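You operate a simulated robot arm through the tools that you are given. There is no shell and no other tool. Be economical: measure what you need, move in short steps, check, and stop when the job is done.

The job below is to be done with a simulated robot arm. You get a single attempt, and the scene is never put back.

TASK
Open the upper guard panel.

It is judged by the outcome, as a careful person would: the job done as asked, and still so three seconds after it is handed in. It fails if anything else is knocked over, pushed out of place, dropped, spilled or broken.

THE ROBOT
A 6-joint arm with a two-finger parallel gripper on a trunk, on a base that drives. Base frame: it is fixed to the floor where the robot stands at the start and does not move with it; the origin is under the middle of the robot, x ahead of it, y to its left, z up. Readings come in m, rad, newtons and seconds.
It reaches about 0.827 m from its shoulder. Its first joint turns from -2.897 to 2.897 rad. Places, roughly: upper guard panel [0.7, 0, 1.5]. Payload 4.1 kg.
The tool frame sits at the grasp point between the pads (the TCP): z along the fingers, y along the line on which they close. The tips reach 0.023 m beyond it. Largest opening 0.094 m; finger width 0.038, thickness 0.01; the body of the gripper, 0.054 by 0.096 m, starts 0.039 m behind the TCP.
Orientation is that of the tool frame in the base frame, as [roll, pitch, yaw] about the fixed x, y, z axes, in that order (R = Rz(yaw) Ry(pitch) Rx(roll)). With the fingers straight down and closing along the base's y, the tool's x points along the base's -x, its y along +y and its z along -z.

THE INTERFACE
- The arm moves only by the tool arm_command. Its argument "commands" is a list that holds one entry, the list of rows, each a list of 7 numbers: the shift along the base's x, y, z in units of 50 mm (1.0 is 50 mm), then the turn, a rotation vector about the base's x, y, z in units of 4 degrees (1.0 is 4 degrees), then the closure, from 0 (fully open) to 1 (shut). In form: [[[tx, ty, tz, wx, wy, wz, claw], ...]]. A call has 1 to 20 rows; each row shifts and turns the commanded pose from where the row before left it. A call with a number of a shift or a turn outside -1 to 1 is refused whole. A row lasts 0.2 s, in which the tool goes at most 0.05 m and 0.15 rad; a call with a longer step from one row to the next is refused whole, and so is a gripper value outside its range. Where a pose cannot be reached the arm comes as near as it can. A force on the tool above 40 N (or 10 N above the force at the start of the call, whichever is more), or a blocked arm, ends the call early, and 0.2 s more pass. The fingers move at their own pace (about 0.045 m/s each) and stop on an object; they squeeze with about 31 N. The grip force told is the motor's: it shows also when the fingers shut on nothing. Time passes only in rows, and 0.2 s behind the last, so rows that do not move let the fingers close. The reply holds the time, the measured pose of the TCP, the force on the tool along the base axes, the opening and the grip force, in the units named above and with some noise, with the torque about the TCP (base axes, N m) and any sound that the robot's microphone picked up.
- Cameras (640 x 400 px; columns grow to the right, rows downward): "scene" is now at [0.0377, 0.1329, 1.3595]; the picture's right is [-0.33, -0.94, 0.00], its down [-0.13, 0.05, -0.99] and it looks along [0.94, -0.32, -0.14] (base axes); focal length 214 px, centre (320, 200). "wrist" rides on the gripper at [0.086, 0.016, -0.074] in the tool frame; the picture's right is [-0.18, 0.98, 0.00], its down [-0.58, -0.11, -0.81] and it looks along [-0.79, -0.15, 0.59] (tool axes); focal length 243 px, centre (320, 200). There is no depth. A picture from a camera that has moved, and an enlarged one, comes with that camera's place and axes in the base frame and with its lens. The place of the scene camera against the robot may be out by one fixed shift of up to 0.018 m in any direction.
- get_image(camera): a new picture of that camera. No time passes.
- move_column(by): slides the trunk up (or, below 0, down) by that many m; the arm and the scene camera ride with it, the base frame stays. It gives what a move gives, with no picture.
- base_move(legs): drives the robot by 1 to 6 legs, each [ahead, turn to the left] in m and rad, along the robot's own axes; the way and the turn of a leg run together, so that a leg with both is an arc; at most 1.5 m and 3.142 rad a leg. The arm and the cameras ride along, it lands a little off, and it stops where it bumps. It gives what a move gives.
- turn_head(pan, tilt): turns the head with the scene camera to pan (to the left, within 2.705 rad either way) and tilt (down, from -0.506 to 1.204), counted from straight ahead of the robot. It gives what a move gives.
- inspect(camera, box): a new picture of the part [left, top, right, bottom] of that camera's present view, enlarged. No time passes.
- job_done(): hands the job in; it is judged then, once.

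Go step by step. Nothing tells you exact positions but the pictures and the camera data: compare them with the known pose of the tool, close in by small moves and look again before you grip or let go. The budget is 120 turns and 82 pictures, counting those below and the enlarged ones. Unless the task says otherwise, let go and move clear before handing in, and close with one line.

The tools are called as a command line: name --argument value ..., lists and objects as JSON in quotes. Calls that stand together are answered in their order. arm_command: Moves the arm, as the interface text tells. Its arguments: {"type":"object","properties":{"commands":{"type":"array"}},"required":["commands"]} The other tools are called the same way: move_column (by) slides the trunk up or down; base_move (legs) drives the base; turn_head (pan, tilt) turns the head that bears the scene camera; get_image (camera) takes a picture; inspect (camera, box) takes an enlarged picture of a part of a camera's view; job_done () hands the job in.

At the start:

```text
t: 0.0
eef_pos: [0.3358, 0.0387, 0.9998]
tcp_rot: [-3.142, 0.001, 3.141]
force: [0.7, 0.7, 0.8]
ft_torque: [-0.03, 0.01, 0.01]
width: 0.094
gripper_force: 0.1
trunk travel left (down, up): [-0.275, 0.315]
robot x, y, heading: [-0.004, -0.0006, 0.003]
head pan, tilt: [-0.333, 0.14]
```

scene: 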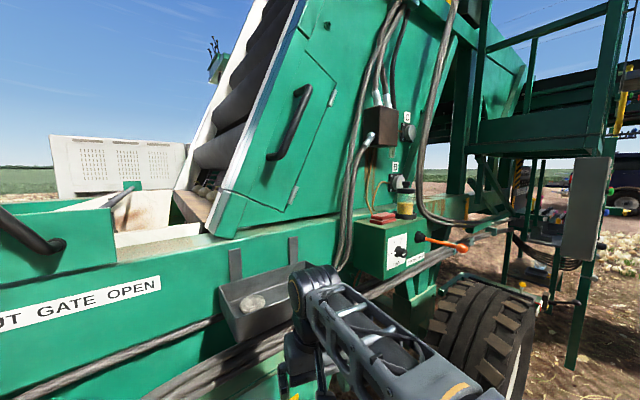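
wrist: 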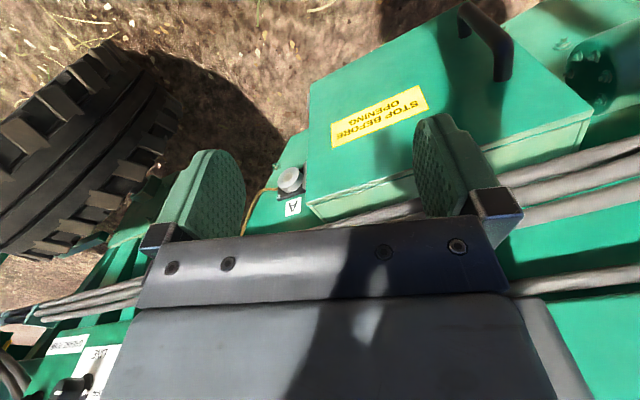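

I see a green machine with a sloping guard panel with a black handle in the upper middle, a control box with an orange lever, and labelled buttons A/B/C. I'll look closer before moving.

inspect --camera "scene" --box '[220, 40, 380, 240]'

inspect --camera "scene" --box '[340, 90, 480, 290]'

inspect --camera "wrist" --box '[0, 130, 320, 400]'

```text
2.00 times, centred on (300, 140) of scene
camera zoom: at [0.0377, 0.1329, 1.3595], right [-0.33, -0.94, 0.0], down [-0.13, 0.05, -0.99], along [0.94, -0.32, -0.14], focal length 429 px, centre (360, 320)
```

zoom: 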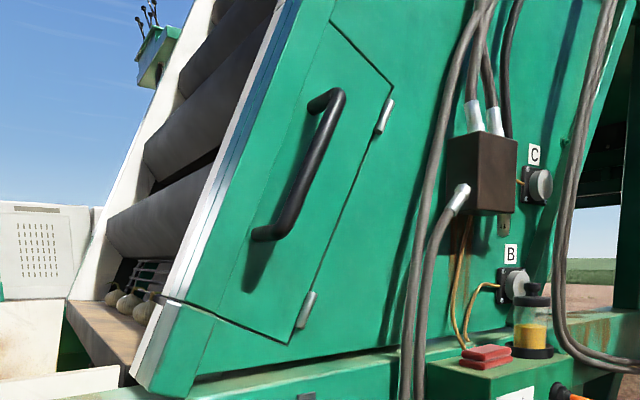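

```text
2.00 times, centred on (410, 190) of scene
camera zoom: at [0.0377, 0.1329, 1.3595], right [-0.33, -0.94, 0.0], down [-0.13, 0.05, -0.99], along [0.94, -0.32, -0.14], focal length 429 px, centre (140, 220)
```

zoom: 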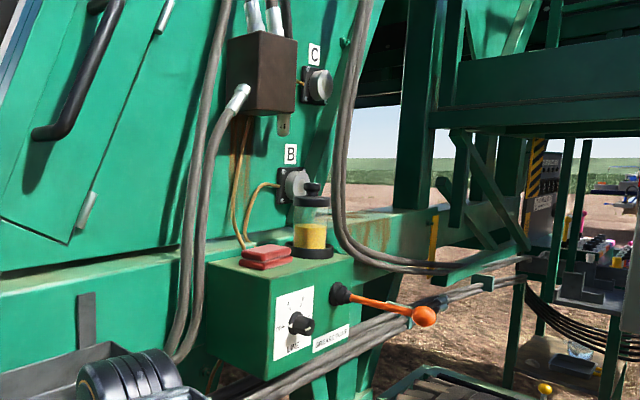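

```text
1.48 times, centred on (160, 265) of wrist
camera zoom: at [0.2495, 0.0557, 1.0753], right [0.18, 0.98, 0.0], down [0.58, -0.11, 0.81], along [0.79, -0.15, -0.59], focal length 359 px, centre (557, 104)
```

zoom: 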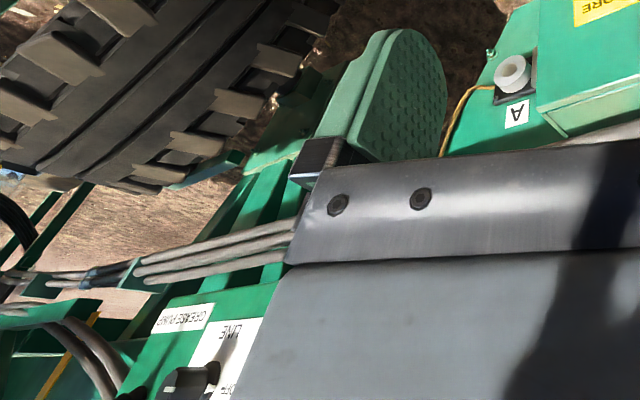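

The upper panel is hinged on its right side (two silver hinges) with the handle at its left. I'll read the control labels and the surroundings for an interlock.

inspect --camera "scene" --box '[360, 210, 440, 270]'

inspect --camera "scene" --box '[380, 100, 430, 220]'

turn_head --pan -0.1 --tilt -0.3

get_image --camera "scene"

```text
6.67 times, centred on (400, 240) of scene
camera zoom: at [0.0377, 0.1329, 1.3595], right [-0.33, -0.94, 0.0], down [-0.13, 0.05, -0.99], along [0.94, -0.32, -0.14], focal length 1430 px, centre (-213, -67)
```

zoom: 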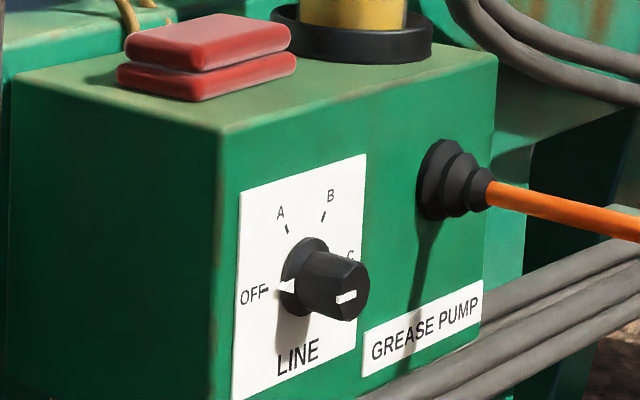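

```text
3.33 times, centred on (405, 160) of scene
camera zoom: at [0.0377, 0.1329, 1.3595], right [-0.33, -0.94, 0.0], down [-0.13, 0.05, -0.99], along [0.94, -0.32, -0.14], focal length 715 px, centre (37, 333)
```

zoom: 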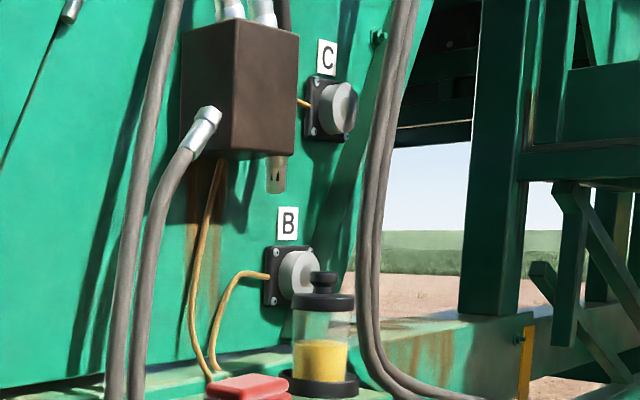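

```text
t: 0.9
eef_pos: [0.3355, 0.0381, 0.9997]
tcp_rot: [-3.141, 0.0, 3.141]
force: [-0.1, -0.8, 0.3]
ft_torque: [0.03, -0.01, 0.01]
width: 0.0943
gripper_force: 0.1
trunk travel left (down, up): [-0.275, 0.315]
robot x, y, heading: [0.0023, 0.0034, -0.001]
head pan, tilt: [-0.099, -0.3]
```

```text
74 pictures are left
camera scene: at [0.0285, 0.1554, 1.3977], right [-0.1, -0.99, 0.0], down [0.29, -0.03, -0.96], along [0.95, -0.1, 0.29], focal length 214 px, centre (320, 200)
```

scene: 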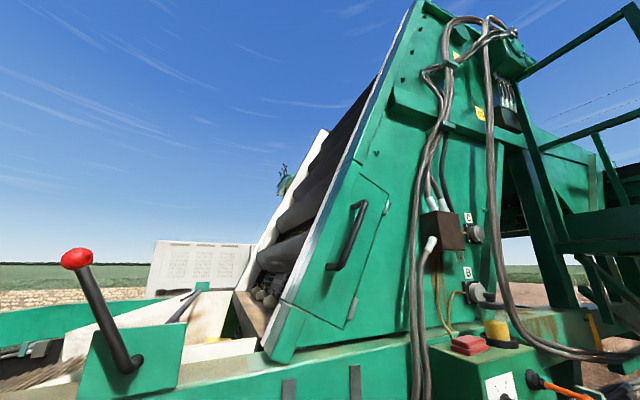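

The grease line stuff looks unrelated; the panel just has a handle and hinges. Next I look down to see the arm's surroundings before raising the trunk.

turn_head --pan -0.1 --tilt 0.6

get_image --camera "scene"

```text
t: 2.1
eef_pos: [0.3355, 0.0382, 1.0003]
tcp_rot: [-3.141, 0.002, -3.14]
force: [0.2, -0.9, -0.1]
ft_torque: [0.05, 0.03, 0.01]
width: 0.094
gripper_force: 0.1
trunk travel left (down, up): [-0.275, 0.315]
robot x, y, heading: [0.0015, 0.0005, 0.003]
head pan, tilt: [-0.099, 0.6]
```

```text
73 pictures are left
camera scene: at [0.0382, 0.1545, 1.3171], right [-0.1, -1.0, 0.0], down [-0.56, 0.06, -0.83], along [0.82, -0.08, -0.56], focal length 214 px, centre (320, 200)
```

scene: 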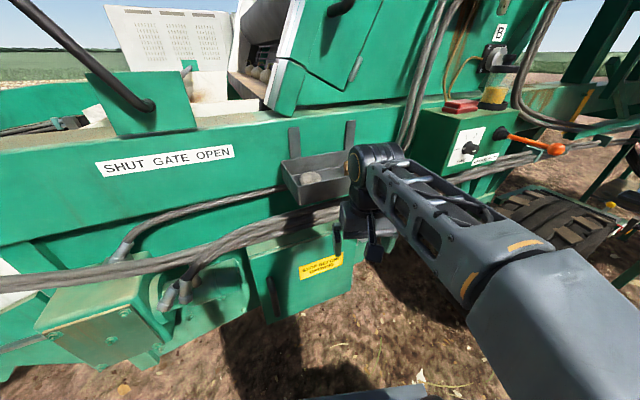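

The arm is clear in front of the tray. I'll look level, raise the trunk and take a second view for triangulating the handle.

turn_head --pan -0.1 --tilt 0.0

inspect --camera "scene" --box '[220, 40, 480, 300]'

move_column --by 0.25

get_image --camera "scene"

```text
t: 3.1
eef_pos: [0.336, 0.0384, 0.9994]
tcp_rot: [3.141, 0.0, 3.14]
force: [0.4, -1.2, 0.2]
ft_torque: [0.01, -0.01, -0.01]
width: 0.0937
gripper_force: 0.1
trunk travel left (down, up): [-0.275, 0.315]
robot x, y, heading: [0.0027, -0.001, -0.003]
head pan, tilt: [-0.099, 0.0]
```

```text
1.54 times, centred on (350, 170) of scene
camera zoom: at [0.0398, 0.1543, 1.3722], right [-0.1, -1.0, 0.0], down [0.0, 0.0, -1.0], along [1.0, -0.1, 0.0], focal length 330 px, centre (274, 246)
```

zoom: 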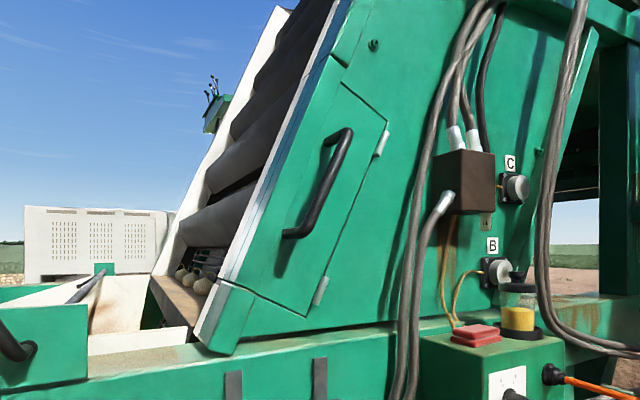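

```text
t: 5.7
eef_pos: [0.3345, 0.0371, 1.2485]
tcp_rot: [-3.141, 0.0, 3.141]
force: [-0.1, 0.0, 0.1]
ft_torque: [-0.03, 0.02, 0.04]
width: 0.094
gripper_force: 0.0
trunk travel left (down, up): [-0.525, 0.065]
robot x, y, heading: [0.0023, 0.0035, 0.001]
head pan, tilt: [-0.099, 0.0]
```

```text
71 pictures are left
camera scene: at [0.0398, 0.1544, 1.6222], right [-0.1, -1.0, 0.0], down [0.0, 0.0, -1.0], along [1.0, -0.1, 0.0], focal length 214 px, centre (320, 200)
```

scene: 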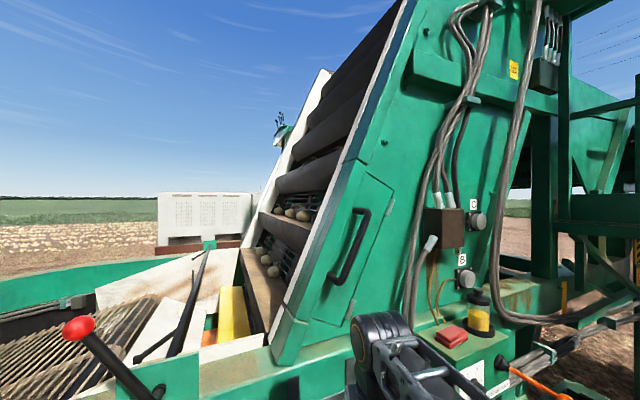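

inspect --camera "scene" --box '[260, 140, 460, 370]'

inspect --camera "scene" --box '[310, 180, 430, 330]'

```text
1.74 times, centred on (360, 255) of scene
camera zoom: at [0.0398, 0.1544, 1.6222], right [-0.1, -1.0, 0.0], down [0.0, 0.0, -1.0], along [1.0, -0.1, 0.0], focal length 373 px, centre (250, 104)
```

zoom: 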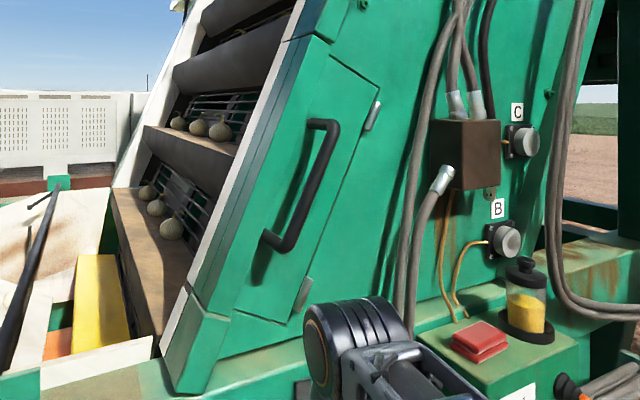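

```text
2.67 times, centred on (370, 255) of scene
camera zoom: at [0.0398, 0.1544, 1.6222], right [-0.1, -1.0, 0.0], down [0.0, 0.0, -1.0], along [1.0, -0.1, 0.0], focal length 572 px, centre (187, 53)
```

zoom: 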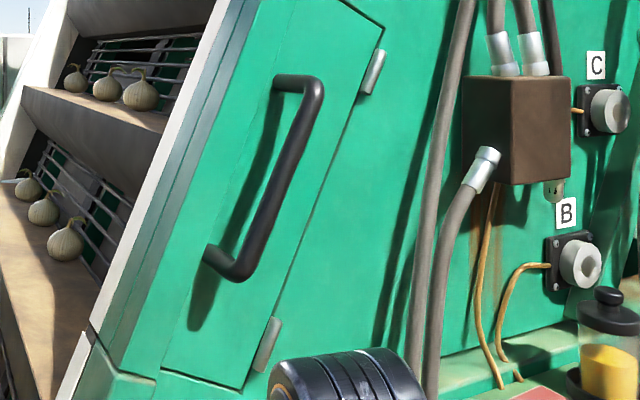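

By triangulation the handle bar centre is about (0.64, 0.0, 1.49). The bar leans about 25°, the panel faces (-0.96, -0.29, 0), and the hinge line is about 0.12 m to the handle's right. I'll turn the gripper to face the panel while raising it, staying well clear.

arm_command --commands '[[[0.1, -0.067, 0.208, 0.351, -0.913, -0.0683, 0], [0.1, -0.067, 0.208, 0.351, -0.913, -0.0683, 0], [0.1, -0.067, 0.208, 0.351, -0.913, -0.0683, 0], [0.1, -0.067, 0.208, 0.351, -0.913, -0.0683, 0], [0.1, -0.067, 0.208, 0.351, -0.913, -0.0683, 0], [0.1, -0.067, 0.208, 0.351, -0.913, -0.0683, 0], [0.1, -0.067, 0.208, 0.351, -0.913, -0.0683, 0], [0.1, -0.067, 0.208, 0.351, -0.913, -0.0683, 0], [0.1, -0.067, 0.208, 0.351, -0.913, -0.0683, 0], [0.1, -0.067, 0.208, 0.351, -0.913, -0.0683, 0], [0.1, -0.067, 0.208, 0.351, -0.913, -0.0683, 0], [0.1, -0.067, 0.208, 0.351, -0.913, -0.0683, 0]]]'

get_image --camera "scene"

```text
t: 8.3
eef_pos: [0.3949, -0.0025, 1.3751]
tcp_rot: [2.749, 0.739, 2.928]
force: [0.4, 0.7, -0.2]
ft_torque: [0.01, 0.01, 0.03]
width: 0.0942
gripper_force: 0.0
trunk travel left (down, up): [-0.525, 0.065]
robot x, y, heading: [-0.0012, 0.0007, 0.001]
head pan, tilt: [-0.099, 0.0]
```

```text
68 pictures are left
camera scene: at [0.0398, 0.1543, 1.6222], right [-0.1, -1.0, 0.0], down [0.0, 0.0, -1.0], along [1.0, -0.1, 0.0], focal length 214 px, centre (320, 200)
```

scene: 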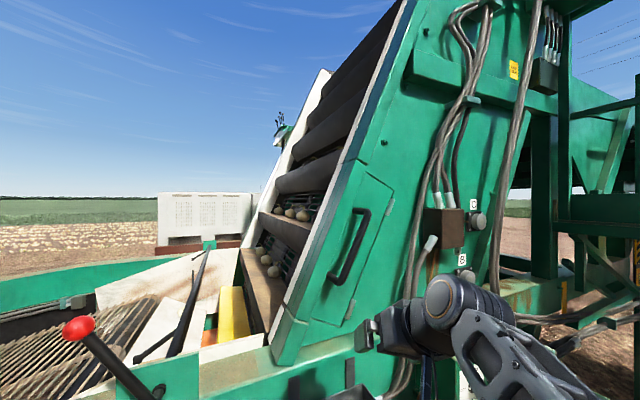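

arm_command --commands '[[[0.1, -0.067, 0.208, 0.351, -0.913, -0.0683, 0], [0.1, -0.067, 0.208, 0.351, -0.913, -0.0683, 0], [0.1, -0.067, 0.208, 0.351, -0.913, -0.0683, 0], [0.1, -0.067, 0.208, 0.351, -0.913, -0.0683, 0], [0.1, -0.067, 0.208, 0.351, -0.913, -0.0683, 0], [0.1, -0.067, 0.208, 0.351, -0.913, -0.0683, 0], [0.1, -0.067, 0.208, 0.351, -0.913, -0.0683, 0], [0.1, -0.067, 0.208, 0.351, -0.913, -0.0683, 0], [0.1, -0.067, 0.208, 0.351, -0.913, -0.0683, 0], [0.1, -0.067, 0.208, 0.351, -0.913, -0.0683, 0], [0.1, -0.067, 0.208, 0.351, -0.913, -0.0683, 0]]]'

get_image --camera "scene"

get_image --camera "wrist"

```text
t: 10.7
eef_pos: [0.4507, -0.0398, 1.4895]
tcp_rot: [1.572, 1.138, 1.869]
force: [0.0, -0.6, 0.4]
ft_torque: [-0.02, 0.01, 0.01]
width: 0.0939
gripper_force: 0.2
trunk travel left (down, up): [-0.525, 0.065]
robot x, y, heading: [0.0005, 0.0001, -0.0]
head pan, tilt: [-0.099, 0.0]
```

```text
67 pictures are left
camera scene: at [0.0399, 0.1543, 1.6222], right [-0.1, -1.0, 0.0], down [0.0, 0.0, -1.0], along [1.0, -0.1, 0.0], focal length 214 px, centre (320, 200)
```

scene: 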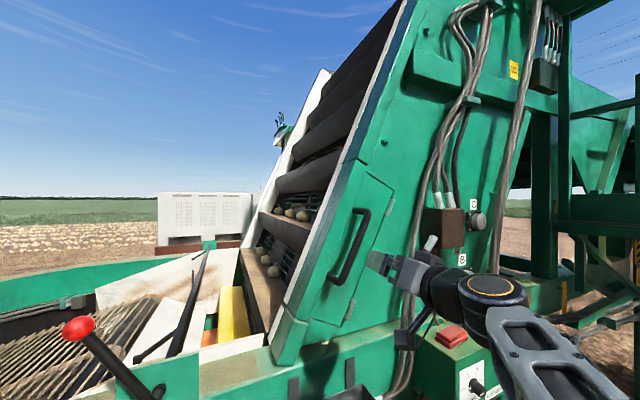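

```text
66 pictures are left
camera wrist: at [0.3646, -0.0111, 1.419], right [-0.24, 0.78, 0.58], down [-0.67, -0.56, 0.48], along [0.7, -0.27, 0.66], focal length 243 px, centre (320, 200)
```

wrist: 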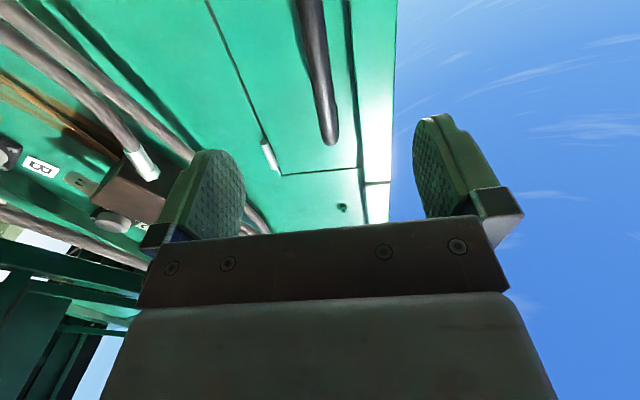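

inspect --camera "scene" --box '[300, 190, 460, 340]'

```text
2.67 times, centred on (380, 265) of scene
camera zoom: at [0.0399, 0.1543, 1.6222], right [-0.1, -1.0, 0.0], down [0.0, 0.0, -1.0], along [1.0, -0.1, 0.0], focal length 572 px, centre (160, 27)
```

zoom: 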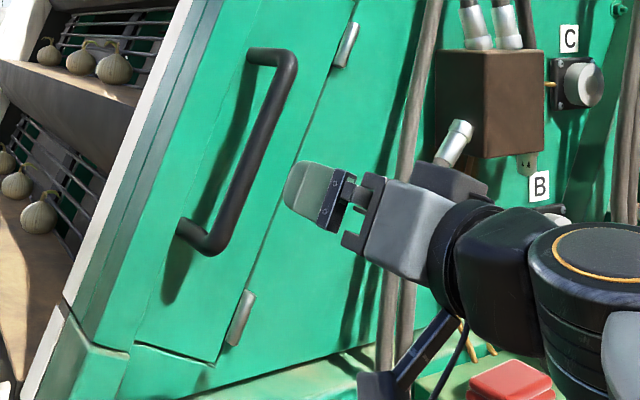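

The tool shows up where the camera data predicts, to within about 1 cm, so the handle estimate holds. I'll approach to about 7 cm from the bar and look again.

arm_command --commands '[[[0.4, 0.073, 0.018, 0, 0, 0, 0], [0.4, 0.073, 0.018, 0, 0, 0, 0], [0.4, 0.073, 0.018, 0, 0, 0, 0], [0.4, 0.073, 0.018, 0, 0, 0, 0], [0.4, 0.073, 0.018, 0, 0, 0, 0], [0.4, 0.073, 0.018, 0, 0, 0, 0]]]'

inspect --camera "scene" --box '[300, 190, 460, 340]'

get_image --camera "wrist"

```text
t: 12.1
eef_pos: [0.571, -0.0183, 1.4929]
tcp_rot: [1.577, 1.137, 1.874]
force: [0.4, -0.3, 0.7]
ft_torque: [0.01, 0.03, -0.02]
width: 0.0941
gripper_force: 0.0
trunk travel left (down, up): [-0.525, 0.065]
robot x, y, heading: [0.0017, -0.0033, 0.0]
head pan, tilt: [-0.099, 0.0]
```

```text
2.67 times, centred on (380, 265) of scene
camera zoom: at [0.0403, 0.1543, 1.6222], right [-0.1, -1.0, 0.0], down [0.0, 0.0, -1.0], along [1.0, -0.1, 0.0], focal length 572 px, centre (160, 27)
```

zoom: 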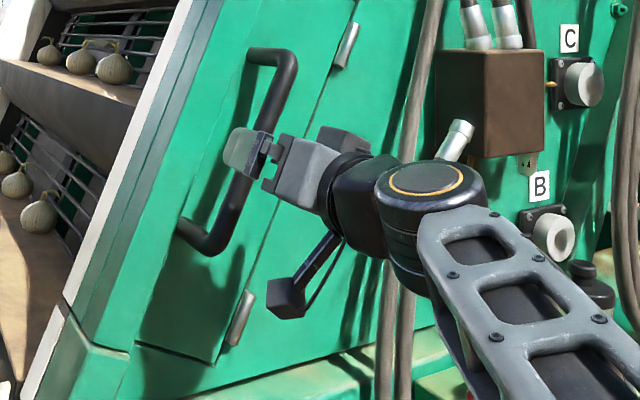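

```text
63 pictures are left
camera wrist: at [0.4858, 0.0094, 1.4229], right [-0.24, 0.78, 0.58], down [-0.67, -0.56, 0.48], along [0.7, -0.27, 0.65], focal length 243 px, centre (320, 200)
```

wrist: 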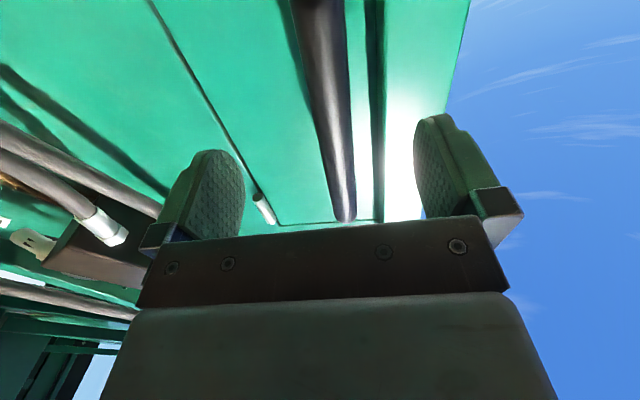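

The bar sits centred between the fingers. I'll advance 6.5 cm so that they straddle it.

arm_command --commands '[[[0.305, 0.115, 0.01, 0, 0, 0, 0], [0.305, 0.115, 0.01, 0, 0, 0, 0], [0.305, 0.115, 0.01, 0, 0, 0, 0], [0.305, 0.115, 0.01, 0, 0, 0, 0]]]'

inspect --camera "scene" --box '[300, 190, 460, 340]'

get_image --camera "wrist"

```text
t: 13.1
eef_pos: [0.6248, 0.004, 1.4968]
tcp_rot: [1.576, 1.137, 1.877]
force: [-22.9, -5.7, -12.3]
ft_torque: [-0.7, -0.03, 1.31]
width: 0.0925
gripper_force: 0.0
trunk travel left (down, up): [-0.525, 0.065]
robot x, y, heading: [0.0007, 0.0026, 0.0]
head pan, tilt: [-0.099, 0.0]
```

```text
2.67 times, centred on (380, 265) of scene
camera zoom: at [0.0355, 0.1533, 1.6221], right [-0.1, -0.99, 0.0], down [0.0, 0.0, -1.0], along [0.99, -0.1, 0.0], focal length 572 px, centre (160, 27)
```

zoom: 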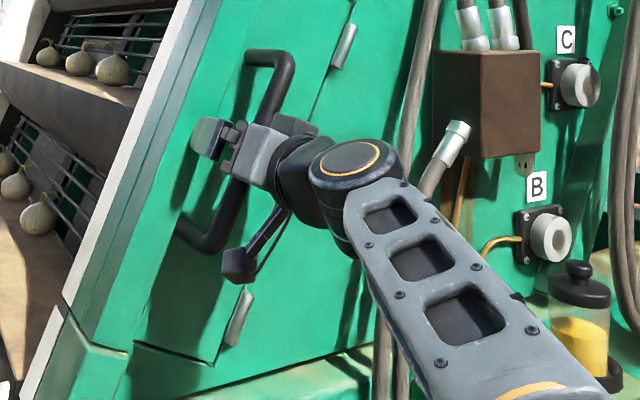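

```text
61 pictures are left
camera wrist: at [0.5398, 0.0318, 1.4269], right [-0.24, 0.78, 0.58], down [-0.67, -0.56, 0.48], along [0.7, -0.27, 0.66], focal length 243 px, centre (320, 200)
```

wrist: 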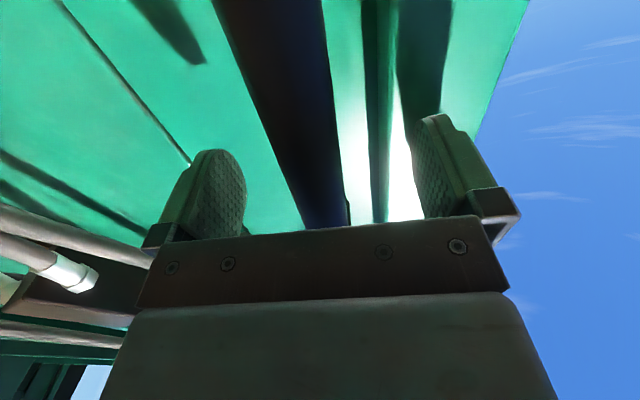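

A fingertip touches the panel, and the bar is at grasp depth. I'll back off a few millimetres and close on the bar.

arm_command --commands '[[[-0.18, -0.05, 0, 0, 0, 0, 0], [0, 0, 0, 0, 0, 0, 0.5], [0, 0, 0, 0, 0, 0, 1], [0, 0, 0, 0, 0, 0, 1], [0, 0, 0, 0, 0, 0, 1], [0, 0, 0, 0, 0, 0, 1], [0, 0, 0, 0, 0, 0, 1]]]'

get_image --camera "wrist"

```text
t: 14.7
eef_pos: [0.6201, 0.0026, 1.498]
tcp_rot: [1.573, 1.132, 1.873]
force: [-1.0, 2.9, 4.2]
ft_torque: [1.66, 0.6, 0.15]
width: 0.0225
gripper_force: 45.3
trunk travel left (down, up): [-0.525, 0.065]
robot x, y, heading: [-0.0022, 0.0, 0.001]
head pan, tilt: [-0.099, 0.0]
```

```text
60 pictures are left
camera wrist: at [0.535, 0.0314, 1.4267], right [-0.24, 0.78, 0.58], down [-0.67, -0.57, 0.48], along [0.7, -0.28, 0.65], focal length 243 px, centre (320, 200)
```

wrist: 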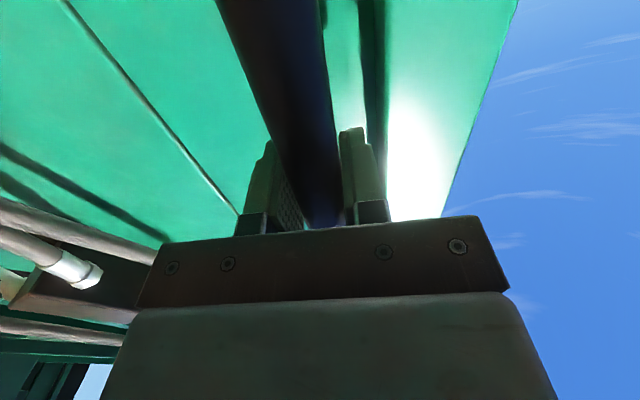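

The bar is gripped (22 mm). I'll now pull along the arc about the hinge axis, the first 12° as a test.

arm_command --commands '[[[-0.117, -0.136, -0.045, 0.124, -0.404, 0.906, 1], [-0.117, -0.136, -0.045, 0.124, -0.404, 0.906, 1], [-0.117, -0.136, -0.045, 0.124, -0.404, 0.906, 1]]]'

inspect --camera "scene" --box '[260, 140, 460, 370]'

```text
t: 15.5
eef_pos: [0.603, -0.016, 1.4902]
tcp_rot: [1.367, 1.135, 1.873]
force: [-3.4, 2.3, 5.6]
ft_torque: [1.31, 1.68, 0.68]
width: 0.0221
gripper_force: 44.7
trunk travel left (down, up): [-0.525, 0.065]
robot x, y, heading: [0.0062, -0.0005, -0.002]
head pan, tilt: [-0.099, 0.0]
```

```text
1.74 times, centred on (360, 255) of scene
camera zoom: at [0.0386, 0.1548, 1.6222], right [-0.1, -0.99, 0.0], down [0.0, 0.0, -1.0], along [0.99, -0.1, 0.0], focal length 373 px, centre (250, 104)
```

zoom: 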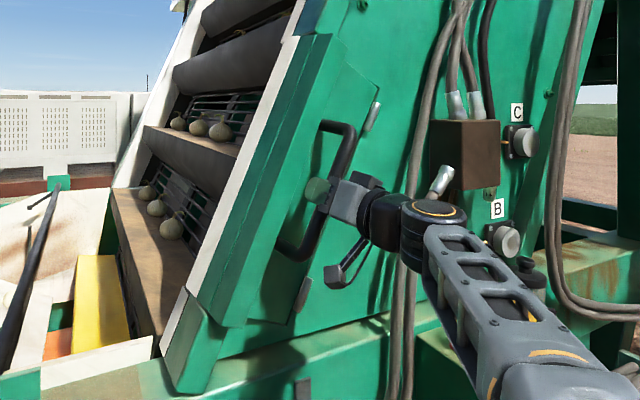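

The panel is opening freely with low force. I'll continue along the arc.

arm_command --commands '[[[-0.085, -0.155, -0.057, 0.124, -0.404, 0.906, 1], [-0.085, -0.155, -0.057, 0.124, -0.404, 0.906, 1], [-0.085, -0.155, -0.057, 0.124, -0.404, 0.906, 1], [-0.049, -0.165, -0.067, 0.124, -0.404, 0.906, 1], [-0.049, -0.165, -0.067, 0.124, -0.404, 0.906, 1], [-0.049, -0.165, -0.067, 0.124, -0.404, 0.906, 1]]]'

inspect --camera "scene" --box '[260, 140, 460, 370]'

get_image --camera "wrist"

```text
t: 16.9
eef_pos: [0.5825, -0.0639, 1.4701]
tcp_rot: [0.947, 1.137, 1.872]
force: [-13.9, 6.9, -7.2]
ft_torque: [0.96, 1.43, 0.65]
width: 0.0223
gripper_force: 44.7
trunk travel left (down, up): [-0.525, 0.065]
robot x, y, heading: [0.0019, -0.0013, -0.001]
head pan, tilt: [-0.099, 0.0]
```

```text
1.74 times, centred on (360, 255) of scene
camera zoom: at [0.0376, 0.1559, 1.6221], right [-0.1, -1.0, 0.0], down [0.0, 0.0, -1.0], along [1.0, -0.1, 0.0], focal length 373 px, centre (250, 104)
```

zoom: 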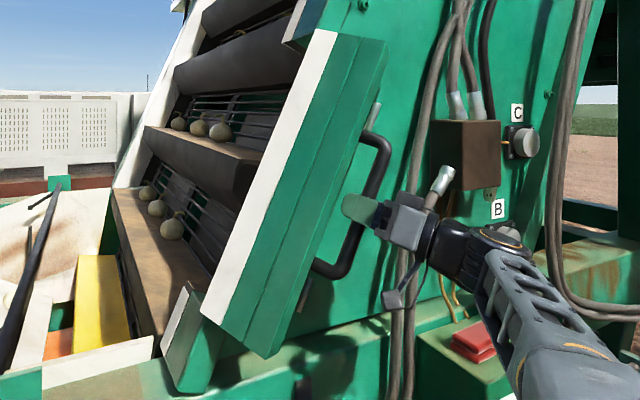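

```text
57 pictures are left
camera wrist: at [0.514, -0.0764, 1.3805], right [-0.74, 0.45, 0.5], down [-0.34, -0.89, 0.29], along [0.58, 0.05, 0.81], focal length 243 px, centre (320, 200)
```

wrist: 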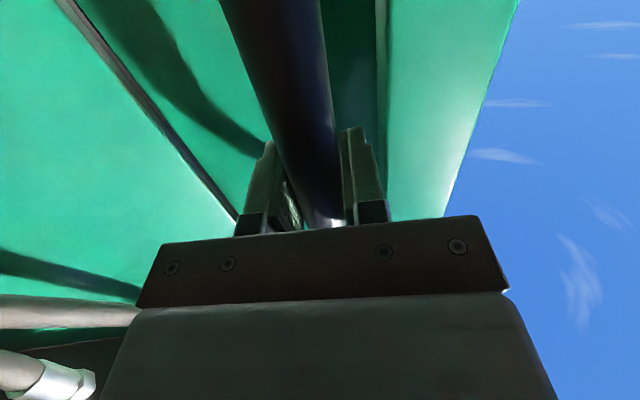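

About 36° open and moving well. I'll continue, biased slightly outward to relieve the side force.

arm_command --commands '[[[-0.03, -0.169, -0.07, 0.124, -0.404, 0.906, 1], [-0.03, -0.169, -0.07, 0.124, -0.404, 0.906, 1], [-0.03, -0.169, -0.07, 0.124, -0.404, 0.906, 1], [0.01, -0.165, -0.075, 0.124, -0.404, 0.906, 1], [0.01, -0.165, -0.075, 0.124, -0.404, 0.906, 1], [0.01, -0.165, -0.075, 0.124, -0.404, 0.906, 1]]]'

get_image --camera "scene"

```text
t: 18.3
eef_pos: [0.5852, -0.115, 1.4477]
tcp_rot: [0.53, 1.138, 1.873]
force: [12.0, 8.0, -6.0]
ft_torque: [0.26, 1.37, 0.86]
width: 0.0223
gripper_force: 44.9
trunk travel left (down, up): [-0.525, 0.065]
robot x, y, heading: [-0.0003, -0.0052, 0.001]
head pan, tilt: [-0.099, 0.0]
```

```text
56 pictures are left
camera scene: at [0.043, 0.156, 1.6222], right [-0.1, -1.0, 0.0], down [0.0, 0.0, -1.0], along [1.0, -0.1, 0.0], focal length 214 px, centre (320, 200)
```

scene: 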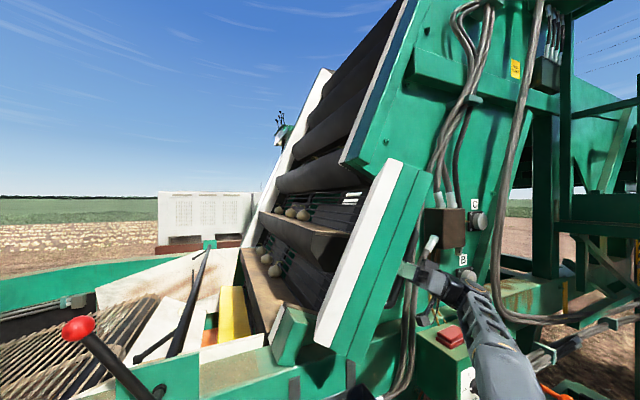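

inspect --camera "scene" --box '[320, 180, 520, 380]'

get_image --camera "wrist"

```text
2.00 times, centred on (420, 280) of scene
camera zoom: at [0.043, 0.156, 1.6222], right [-0.1, -1.0, 0.0], down [0.0, 0.0, -1.0], along [1.0, -0.1, 0.0], focal length 429 px, centre (120, 40)
```

zoom: 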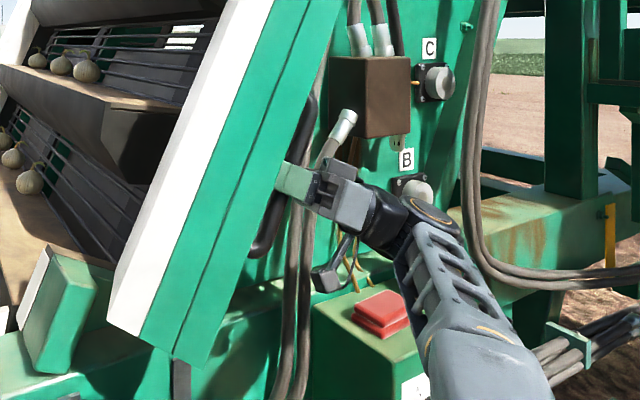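

```text
54 pictures are left
camera wrist: at [0.5409, -0.1429, 1.3458], right [-0.92, 0.1, 0.38], down [-0.02, -0.98, 0.21], along [0.39, 0.18, 0.9], focal length 243 px, centre (320, 200)
```

wrist: 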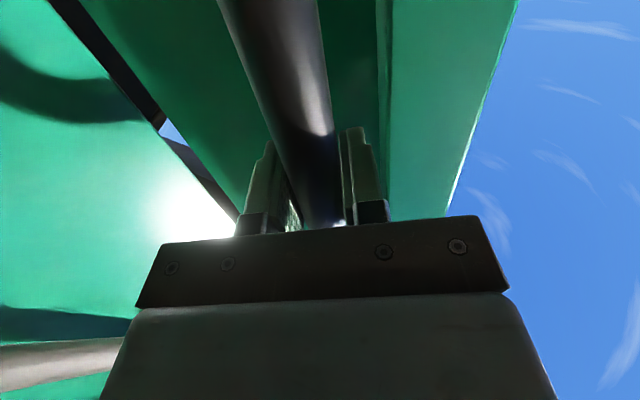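

About 60° open, with the gripper still clear of the hoses and the brown box. I'll go another 12°.

arm_command --commands '[[[0.085, -0.155, -0.076, 0.124, -0.404, 0.906, 1], [0.085, -0.155, -0.078, 0.124, -0.404, 0.906, 1], [0.085, -0.155, -0.078, 0.124, -0.404, 0.906, 1]]]'

inspect --camera "scene" --box '[320, 180, 520, 380]'

```text
t: 19.1
eef_pos: [0.591, -0.1298, 1.4384]
tcp_rot: [0.345, 1.122, 1.864]
force: [17.7, 1.9, 9.9]
ft_torque: [0.65, 1.66, 0.62]
width: 0.0219
gripper_force: 44.7
out of reach, approached as far as the arm can: row 3
trunk travel left (down, up): [-0.525, 0.065]
robot x, y, heading: [0.0016, -0.0018, 0.002]
head pan, tilt: [-0.099, 0.0]
stopped in row 3: the force on the tool passed its limit (the readings are from after the stop); the commanded pose is now the measured one
```

```text
2.00 times, centred on (420, 280) of scene
camera zoom: at [0.0435, 0.1554, 1.6226], right [-0.1, -1.0, 0.0], down [0.0, 0.0, -1.0], along [1.0, -0.1, 0.0], focal length 429 px, centre (120, 40)
```

zoom: 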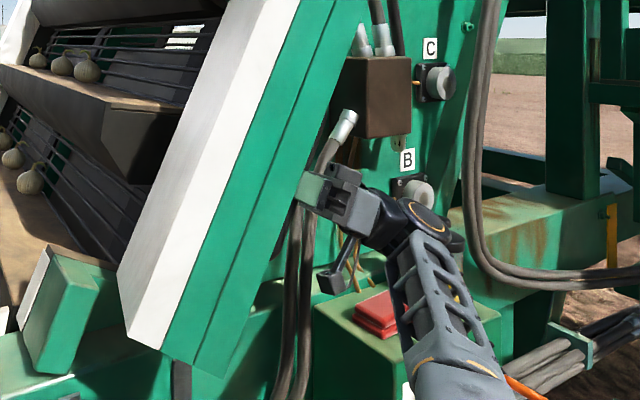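

The panel is about 70° open and the arm is near its reach limit in this pose. I'll let go of the handle and see whether the panel stays.

arm_command --commands '[[[0, 0, 0, 0, 0, 0, 0.6], [0, 0, 0, 0, 0, 0, 0], [0, 0, 0, 0, 0, 0, 0], [0, 0, 0, 0, 0, 0, 0], [0, 0, 0, 0, 0, 0, 0]]]'

inspect --camera "scene" --box '[320, 180, 520, 380]'

get_image --camera "wrist"

```text
t: 20.3
eef_pos: [0.5871, -0.133, 1.438]
tcp_rot: [0.328, 1.128, 1.853]
force: [0.7, -0.5, 0.6]
ft_torque: [-0.02, 0.0, -0.02]
width: 0.0942
gripper_force: 0.2
trunk travel left (down, up): [-0.525, 0.065]
robot x, y, heading: [-0.0022, 0.004, -0.004]
head pan, tilt: [-0.099, 0.0]
```

```text
2.00 times, centred on (420, 280) of scene
camera zoom: at [0.0401, 0.1544, 1.6222], right [-0.1, -1.0, 0.0], down [0.0, 0.0, -1.0], along [1.0, -0.1, 0.0], focal length 429 px, centre (120, 40)
```

zoom: 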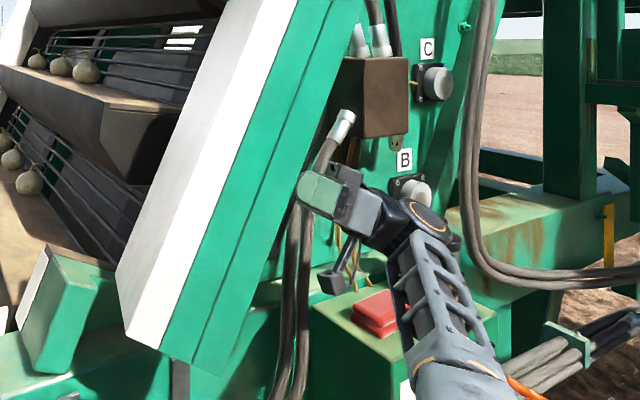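

```text
51 pictures are left
camera wrist: at [0.5549, -0.1636, 1.3337], right [-0.95, -0.06, 0.3], down [0.12, -0.98, 0.18], along [0.28, 0.21, 0.94], focal length 243 px, centre (320, 200)
```

wrist: 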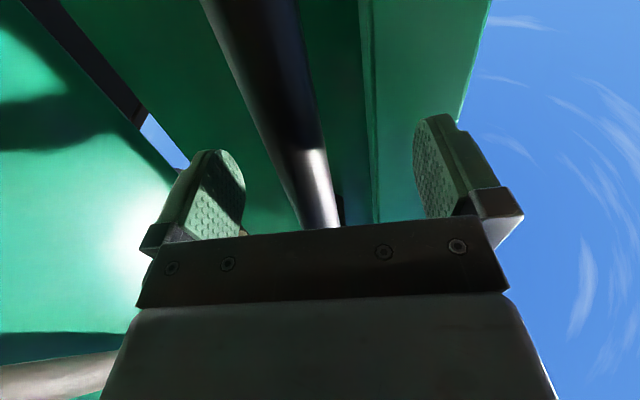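

The panel stays at about 70°. I'll back the fingers straight off the bar.

arm_command --commands '[[[-0.03, -0.3, -0.13, 0, 0, 0, 0], [-0.03, -0.3, -0.13, 0, 0, 0, 0], [-0.03, -0.3, -0.13, 0, 0, 0, 0], [-0.03, -0.3, -0.13, 0, 0, 0, 0], [-0.03, -0.3, -0.13, 0, 0, 0, 0]]]'

get_image --camera "scene"

get_image --camera "wrist"

```text
t: 21.5
eef_pos: [0.5635, -0.1986, 1.4019]
tcp_rot: [0.328, 1.129, 1.85]
force: [0.5, -0.1, -0.1]
ft_torque: [-0.04, -0.01, 0.0]
width: 0.094
gripper_force: 0.1
out of reach, approached as far as the arm can: row 2, 3, 5
trunk travel left (down, up): [-0.525, 0.065]
robot x, y, heading: [-0.001, -0.0003, 0.003]
head pan, tilt: [-0.099, 0.0]
```

```text
50 pictures are left
camera scene: at [0.04, 0.1542, 1.6223], right [-0.1, -1.0, 0.0], down [0.0, 0.0, -1.0], along [1.0, -0.1, 0.0], focal length 214 px, centre (320, 200)
```

scene: 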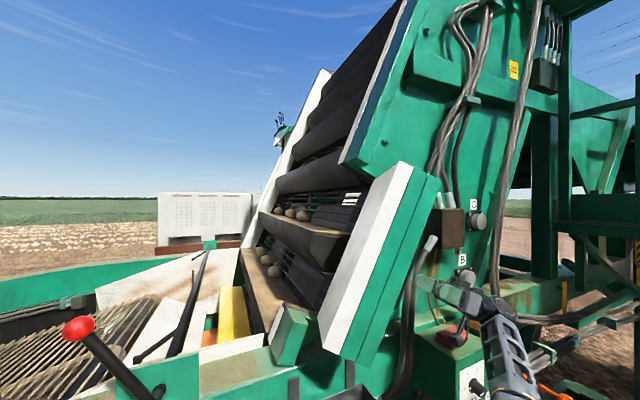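

```text
49 pictures are left
camera wrist: at [0.5326, -0.2293, 1.2963], right [-0.95, -0.06, 0.3], down [0.12, -0.98, 0.18], along [0.28, 0.21, 0.94], focal length 243 px, centre (320, 200)
```

wrist: 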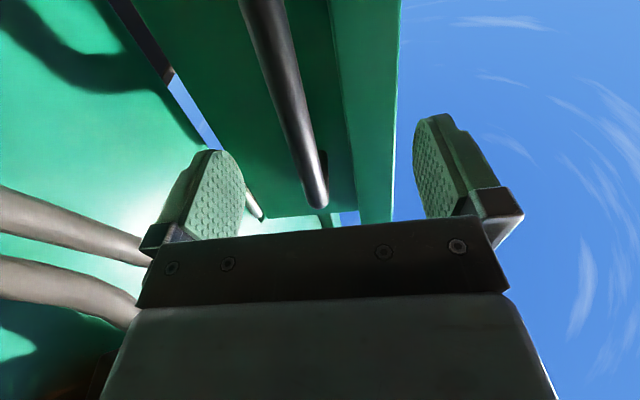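

The fingers are clear of the bar. Next I back away from the panel and re-orient, so I can push it further open from its inner edge.

arm_command --commands '[[[-0.7, -0.15, 0, 0, 0, 0, 0], [-0.7, -0.15, 0, 0, 0, 0, 0], [-0.7, -0.15, 0, 0, 0, 0, 0], [-0.7, -0.1, 0, 0, 0, 0, 0.5], [-0.3, 0, 0.1, -0.124, 0.404, -0.906, 1], [-0.3, 0, 0.1, -0.124, 0.404, -0.906, 1], [-0.2, 0, 0.1, -0.124, 0.404, -0.906, 1], [-0.2, 0, 0.1, -0.124, 0.404, -0.906, 1], [0, 0, 0.1, -0.124, 0.404, -0.906, 1], [0, 0, 0.1, -0.124, 0.404, -0.906, 1], [0, 0, 0.1, -0.124, 0.404, -0.906, 1], [0, 0, 0.1, -0.124, 0.404, -0.906, 1], [0, 0, 0.1, -0.124, 0.404, -0.906, 1], [0, 0, 0.1, -0.124, 0.404, -0.906, 1], [0, 0, 0, -0.124, 0.404, -0.906, 1], [0, 0, 0, -0.124, 0.404, -0.906, 1], [0, 0, 0, -0.124, 0.404, -0.906, 1]]]'

get_image --camera "scene"

```text
t: 25.1
eef_pos: [0.4696, -0.336, 1.5268]
tcp_rot: [1.237, 1.136, 1.851]
force: [0.4, -0.3, -0.1]
ft_torque: [0.01, 0.0, 0.0]
width: 0.0002
gripper_force: 30.9
out of reach, approached as far as the arm can: row 1, 2, 3, 4, 5, 6, 7, 8, 9, 10, 11, 12, 13, 14, 15, 16, 17
trunk travel left (down, up): [-0.525, 0.065]
robot x, y, heading: [0.0042, 0.0004, 0.003]
head pan, tilt: [-0.099, 0.0]
```

```text
48 pictures are left
camera scene: at [0.0399, 0.1545, 1.6222], right [-0.1, -1.0, 0.0], down [0.0, 0.0, -1.0], along [1.0, -0.1, 0.0], focal length 214 px, centre (320, 200)
```

scene: 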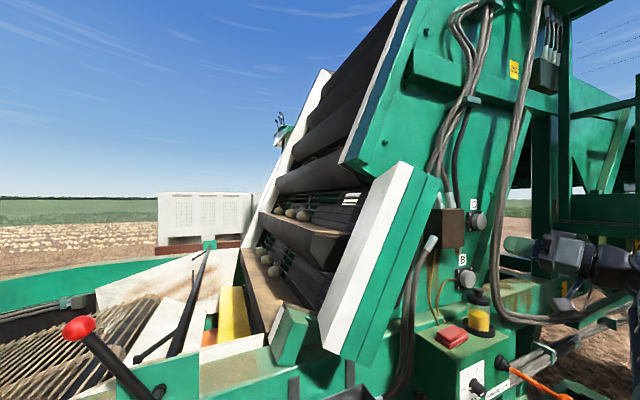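

The gripper is clear on the right. I'll retract it and re-aim toward the panel in small steps.

arm_command --commands '[[[-0.5, 0, 0, 0, 0, 0, 1], [-0.5, 0, 0, 0, 0, 0, 1], [-0.5, 0.2, 0, -0.124, 0.404, -0.906, 1], [-0.2, 0.5, 0, -0.124, 0.404, -0.906, 1], [0, 0.5, 0, -0.124, 0.404, -0.906, 1], [0, 0.5, 0, -0.124, 0.404, -0.906, 1]]]'

get_image --camera "scene"

```text
t: 26.5
eef_pos: [0.4147, -0.3129, 1.5984]
tcp_rot: [1.519, 1.138, 1.854]
force: [0.8, -0.4, 0.4]
ft_torque: [-0.01, 0.03, 0.04]
width: 0.0
gripper_force: 30.8
out of reach, approached as far as the arm can: row 1, 2, 3, 4, 5, 6
trunk travel left (down, up): [-0.525, 0.065]
robot x, y, heading: [-0.0019, 0.0024, -0.002]
head pan, tilt: [-0.099, 0.0]
```

```text
47 pictures are left
camera scene: at [0.0399, 0.155, 1.6222], right [-0.1, -1.0, 0.0], down [0.0, 0.0, -1.0], along [1.0, -0.1, 0.0], focal length 214 px, centre (320, 200)
```

scene: 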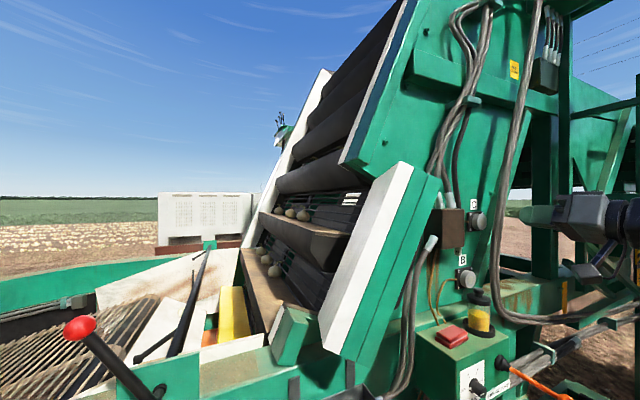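

arm_command --commands '[[[0.5, 0, 0.1, 0, 0, 0, 1], [0.5, 0, 0.1, 0, 0, 0, 1], [0.5, 0, 0.1, 0, 0, 0, 1], [0.5, 0, 0.1, 0, 0, 0, 1], [0.5, 0, 0.1, 0, 0, 0, 1], [0.3, 0, 0, 0, 0, 0, 1]]]'

get_image --camera "scene"

```text
t: 27.9
eef_pos: [0.5283, -0.2809, 1.5686]
tcp_rot: [1.513, 1.139, 1.847]
force: [-0.1, 0.7, 0.3]
ft_torque: [0.02, 0.01, 0.05]
width: 0.0002
gripper_force: 31.1
out of reach, approached as far as the arm can: row 1, 2, 3, 4, 5, 6
trunk travel left (down, up): [-0.525, 0.065]
robot x, y, heading: [0.0005, -0.0007, -0.002]
head pan, tilt: [-0.099, 0.0]
```

```text
46 pictures are left
camera scene: at [0.0397, 0.1544, 1.6223], right [-0.1, -1.0, 0.0], down [0.0, 0.0, -1.0], along [1.0, -0.1, 0.0], focal length 214 px, centre (320, 200)
```

scene: 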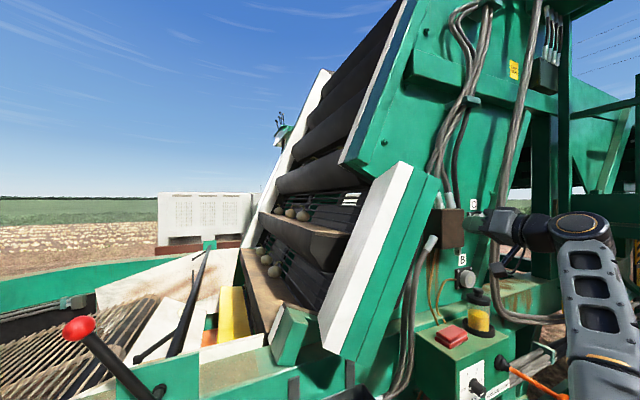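

The arm is not tracking its commanded point, probably because of a joint limit. I'll bring the command back onto the measured pose first.

arm_command --commands '[[[0, -0.6, 0.4, 0, 0, 0, 1], [0, -0.6, 0.4, 0, 0, 0, 1], [0, -0.6, 0.4, 0, 0, 0, 1], [0, -0.6, 0.4, 0, 0, 0, 1], [0, -0.4, 0.2, 0, 0, 0, 1]]]'

```text
t: 29.1
eef_pos: [0.4934, -0.3205, 1.5614]
tcp_rot: [1.513, 1.138, 1.849]
force: [0.0, -0.1, -0.8]
ft_torque: [-0.03, 0.01, -0.01]
width: 0.0001
gripper_force: 31.4
out of reach, approached as far as the arm can: row 1, 2, 3, 4, 5
trunk travel left (down, up): [-0.525, 0.065]
robot x, y, heading: [-0.0017, -0.0029, 0.0]
head pan, tilt: [-0.099, 0.0]
```

arm_command --commands '[[[0.7, -0.3, 0, 0, 0, 0, 1], [0.7, -0.3, 0, 0, 0, 0, 1], [0, 0, 0, 0, 0, 0, 1]]]'

get_image --camera "scene"

```text
t: 29.9
eef_pos: [0.5407, -0.3237, 1.5255]
tcp_rot: [1.512, 1.138, 1.847]
force: [-0.3, -0.7, 0.5]
ft_torque: [0.01, 0.01, 0.01]
width: 0.0
gripper_force: 31.2
out of reach, approached as far as the arm can: row 1, 2
trunk travel left (down, up): [-0.525, 0.065]
robot x, y, heading: [-0.0001, -0.0019, 0.003]
head pan, tilt: [-0.099, 0.0]
```

```text
45 pictures are left
camera scene: at [0.0396, 0.1543, 1.6223], right [-0.1, -1.0, 0.0], down [0.0, 0.0, -1.0], along [1.0, -0.1, 0.0], focal length 214 px, centre (320, 200)
```

scene: 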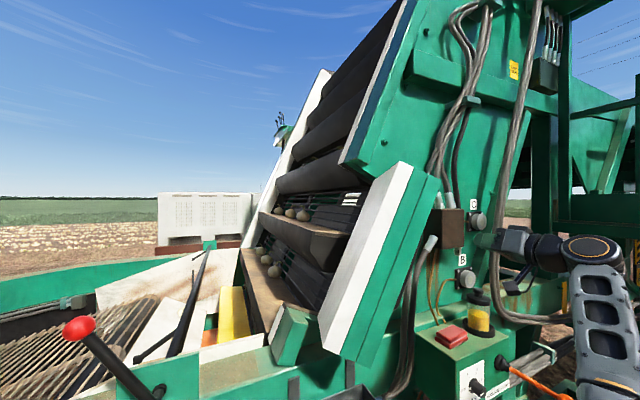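

The arm is tracking again here. I want more room, so I'll look behind before backing the base up.

turn_head --pan 2.7 --tilt 0.6

get_image --camera "scene"

turn_head --pan -2.7 --tilt 0.6

get_image --camera "scene"

turn_head --pan -0.3 --tilt 0.3

```text
t: 32.3
eef_pos: [0.541, -0.3234, 1.5239]
tcp_rot: [1.513, 1.139, 1.85]
force: [0.5, -0.1, 0.6]
ft_torque: [0.01, -0.01, -0.01]
width: 0.0
gripper_force: 31.3
trunk travel left (down, up): [-0.525, 0.065]
robot x, y, heading: [-0.0006, 0.0007, 0.002]
head pan, tilt: [2.7, 0.6]
```

```text
44 pictures are left
camera scene: at [-0.1294, 0.2011, 1.567], right [0.43, 0.9, 0.0], down [0.51, -0.24, -0.83], along [-0.75, 0.35, -0.56], focal length 214 px, centre (320, 200)
```

scene: 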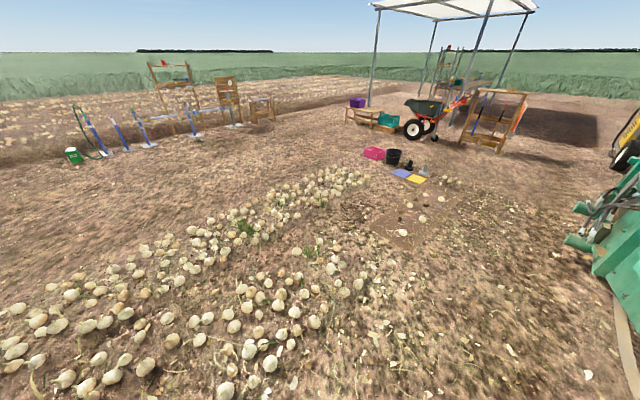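

```text
t: 36.5
eef_pos: [0.5408, -0.3227, 1.5246]
tcp_rot: [1.513, 1.137, 1.851]
force: [-0.3, -0.4, 0.2]
ft_torque: [-0.02, -0.03, 0.03]
width: 0.0
gripper_force: 30.9
trunk travel left (down, up): [-0.525, 0.065]
robot x, y, heading: [0.0009, -0.0017, -0.0]
head pan, tilt: [-2.7, 0.6]
```

```text
43 pictures are left
camera scene: at [-0.1294, 0.1255, 1.567], right [-0.43, 0.9, 0.0], down [0.51, 0.24, -0.83], along [-0.75, -0.35, -0.56], focal length 214 px, centre (320, 200)
```

scene: 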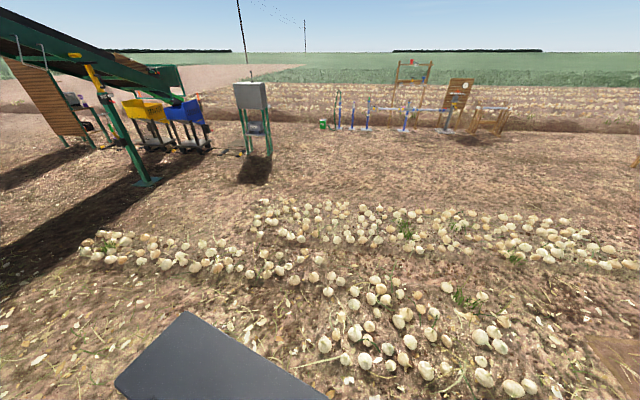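

```text
t: 38.7
eef_pos: [0.5404, -0.3225, 1.5237]
tcp_rot: [1.514, 1.139, 1.85]
force: [-0.2, 0.9, -1.1]
ft_torque: [-0.03, 0.04, 0.03]
width: 0.0002
gripper_force: 31.2
trunk travel left (down, up): [-0.525, 0.065]
robot x, y, heading: [-0.0024, -0.0007, -0.001]
head pan, tilt: [-0.3, 0.3]
```

Behind is open ground with onions starting roughly half a metre back. I'll reverse just 0.14 m to gain arm room.

base_move --legs '[[-0.14, 0]]'

get_image --camera "scene"

```text
t: 40.1
eef_pos: [0.3972, -0.3236, 1.5247]
tcp_rot: [1.512, 1.138, 1.846]
force: [1.5, 0.5, 0.1]
ft_torque: [-0.01, 0.01, -0.02]
width: 0.0
gripper_force: 31.0
trunk travel left (down, up): [-0.525, 0.065]
robot x, y, heading: [-0.142, -0.0015, -0.006]
head pan, tilt: [-0.3, 0.3]
```

```text
42 pictures are left
camera scene: at [-0.1024, 0.1358, 1.5945], right [-0.3, -0.95, 0.0], down [-0.28, 0.09, -0.96], along [0.91, -0.28, -0.3], focal length 214 px, centre (320, 200)
```

scene: 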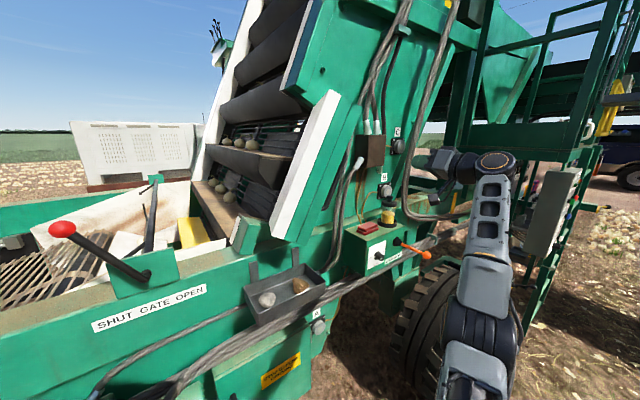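

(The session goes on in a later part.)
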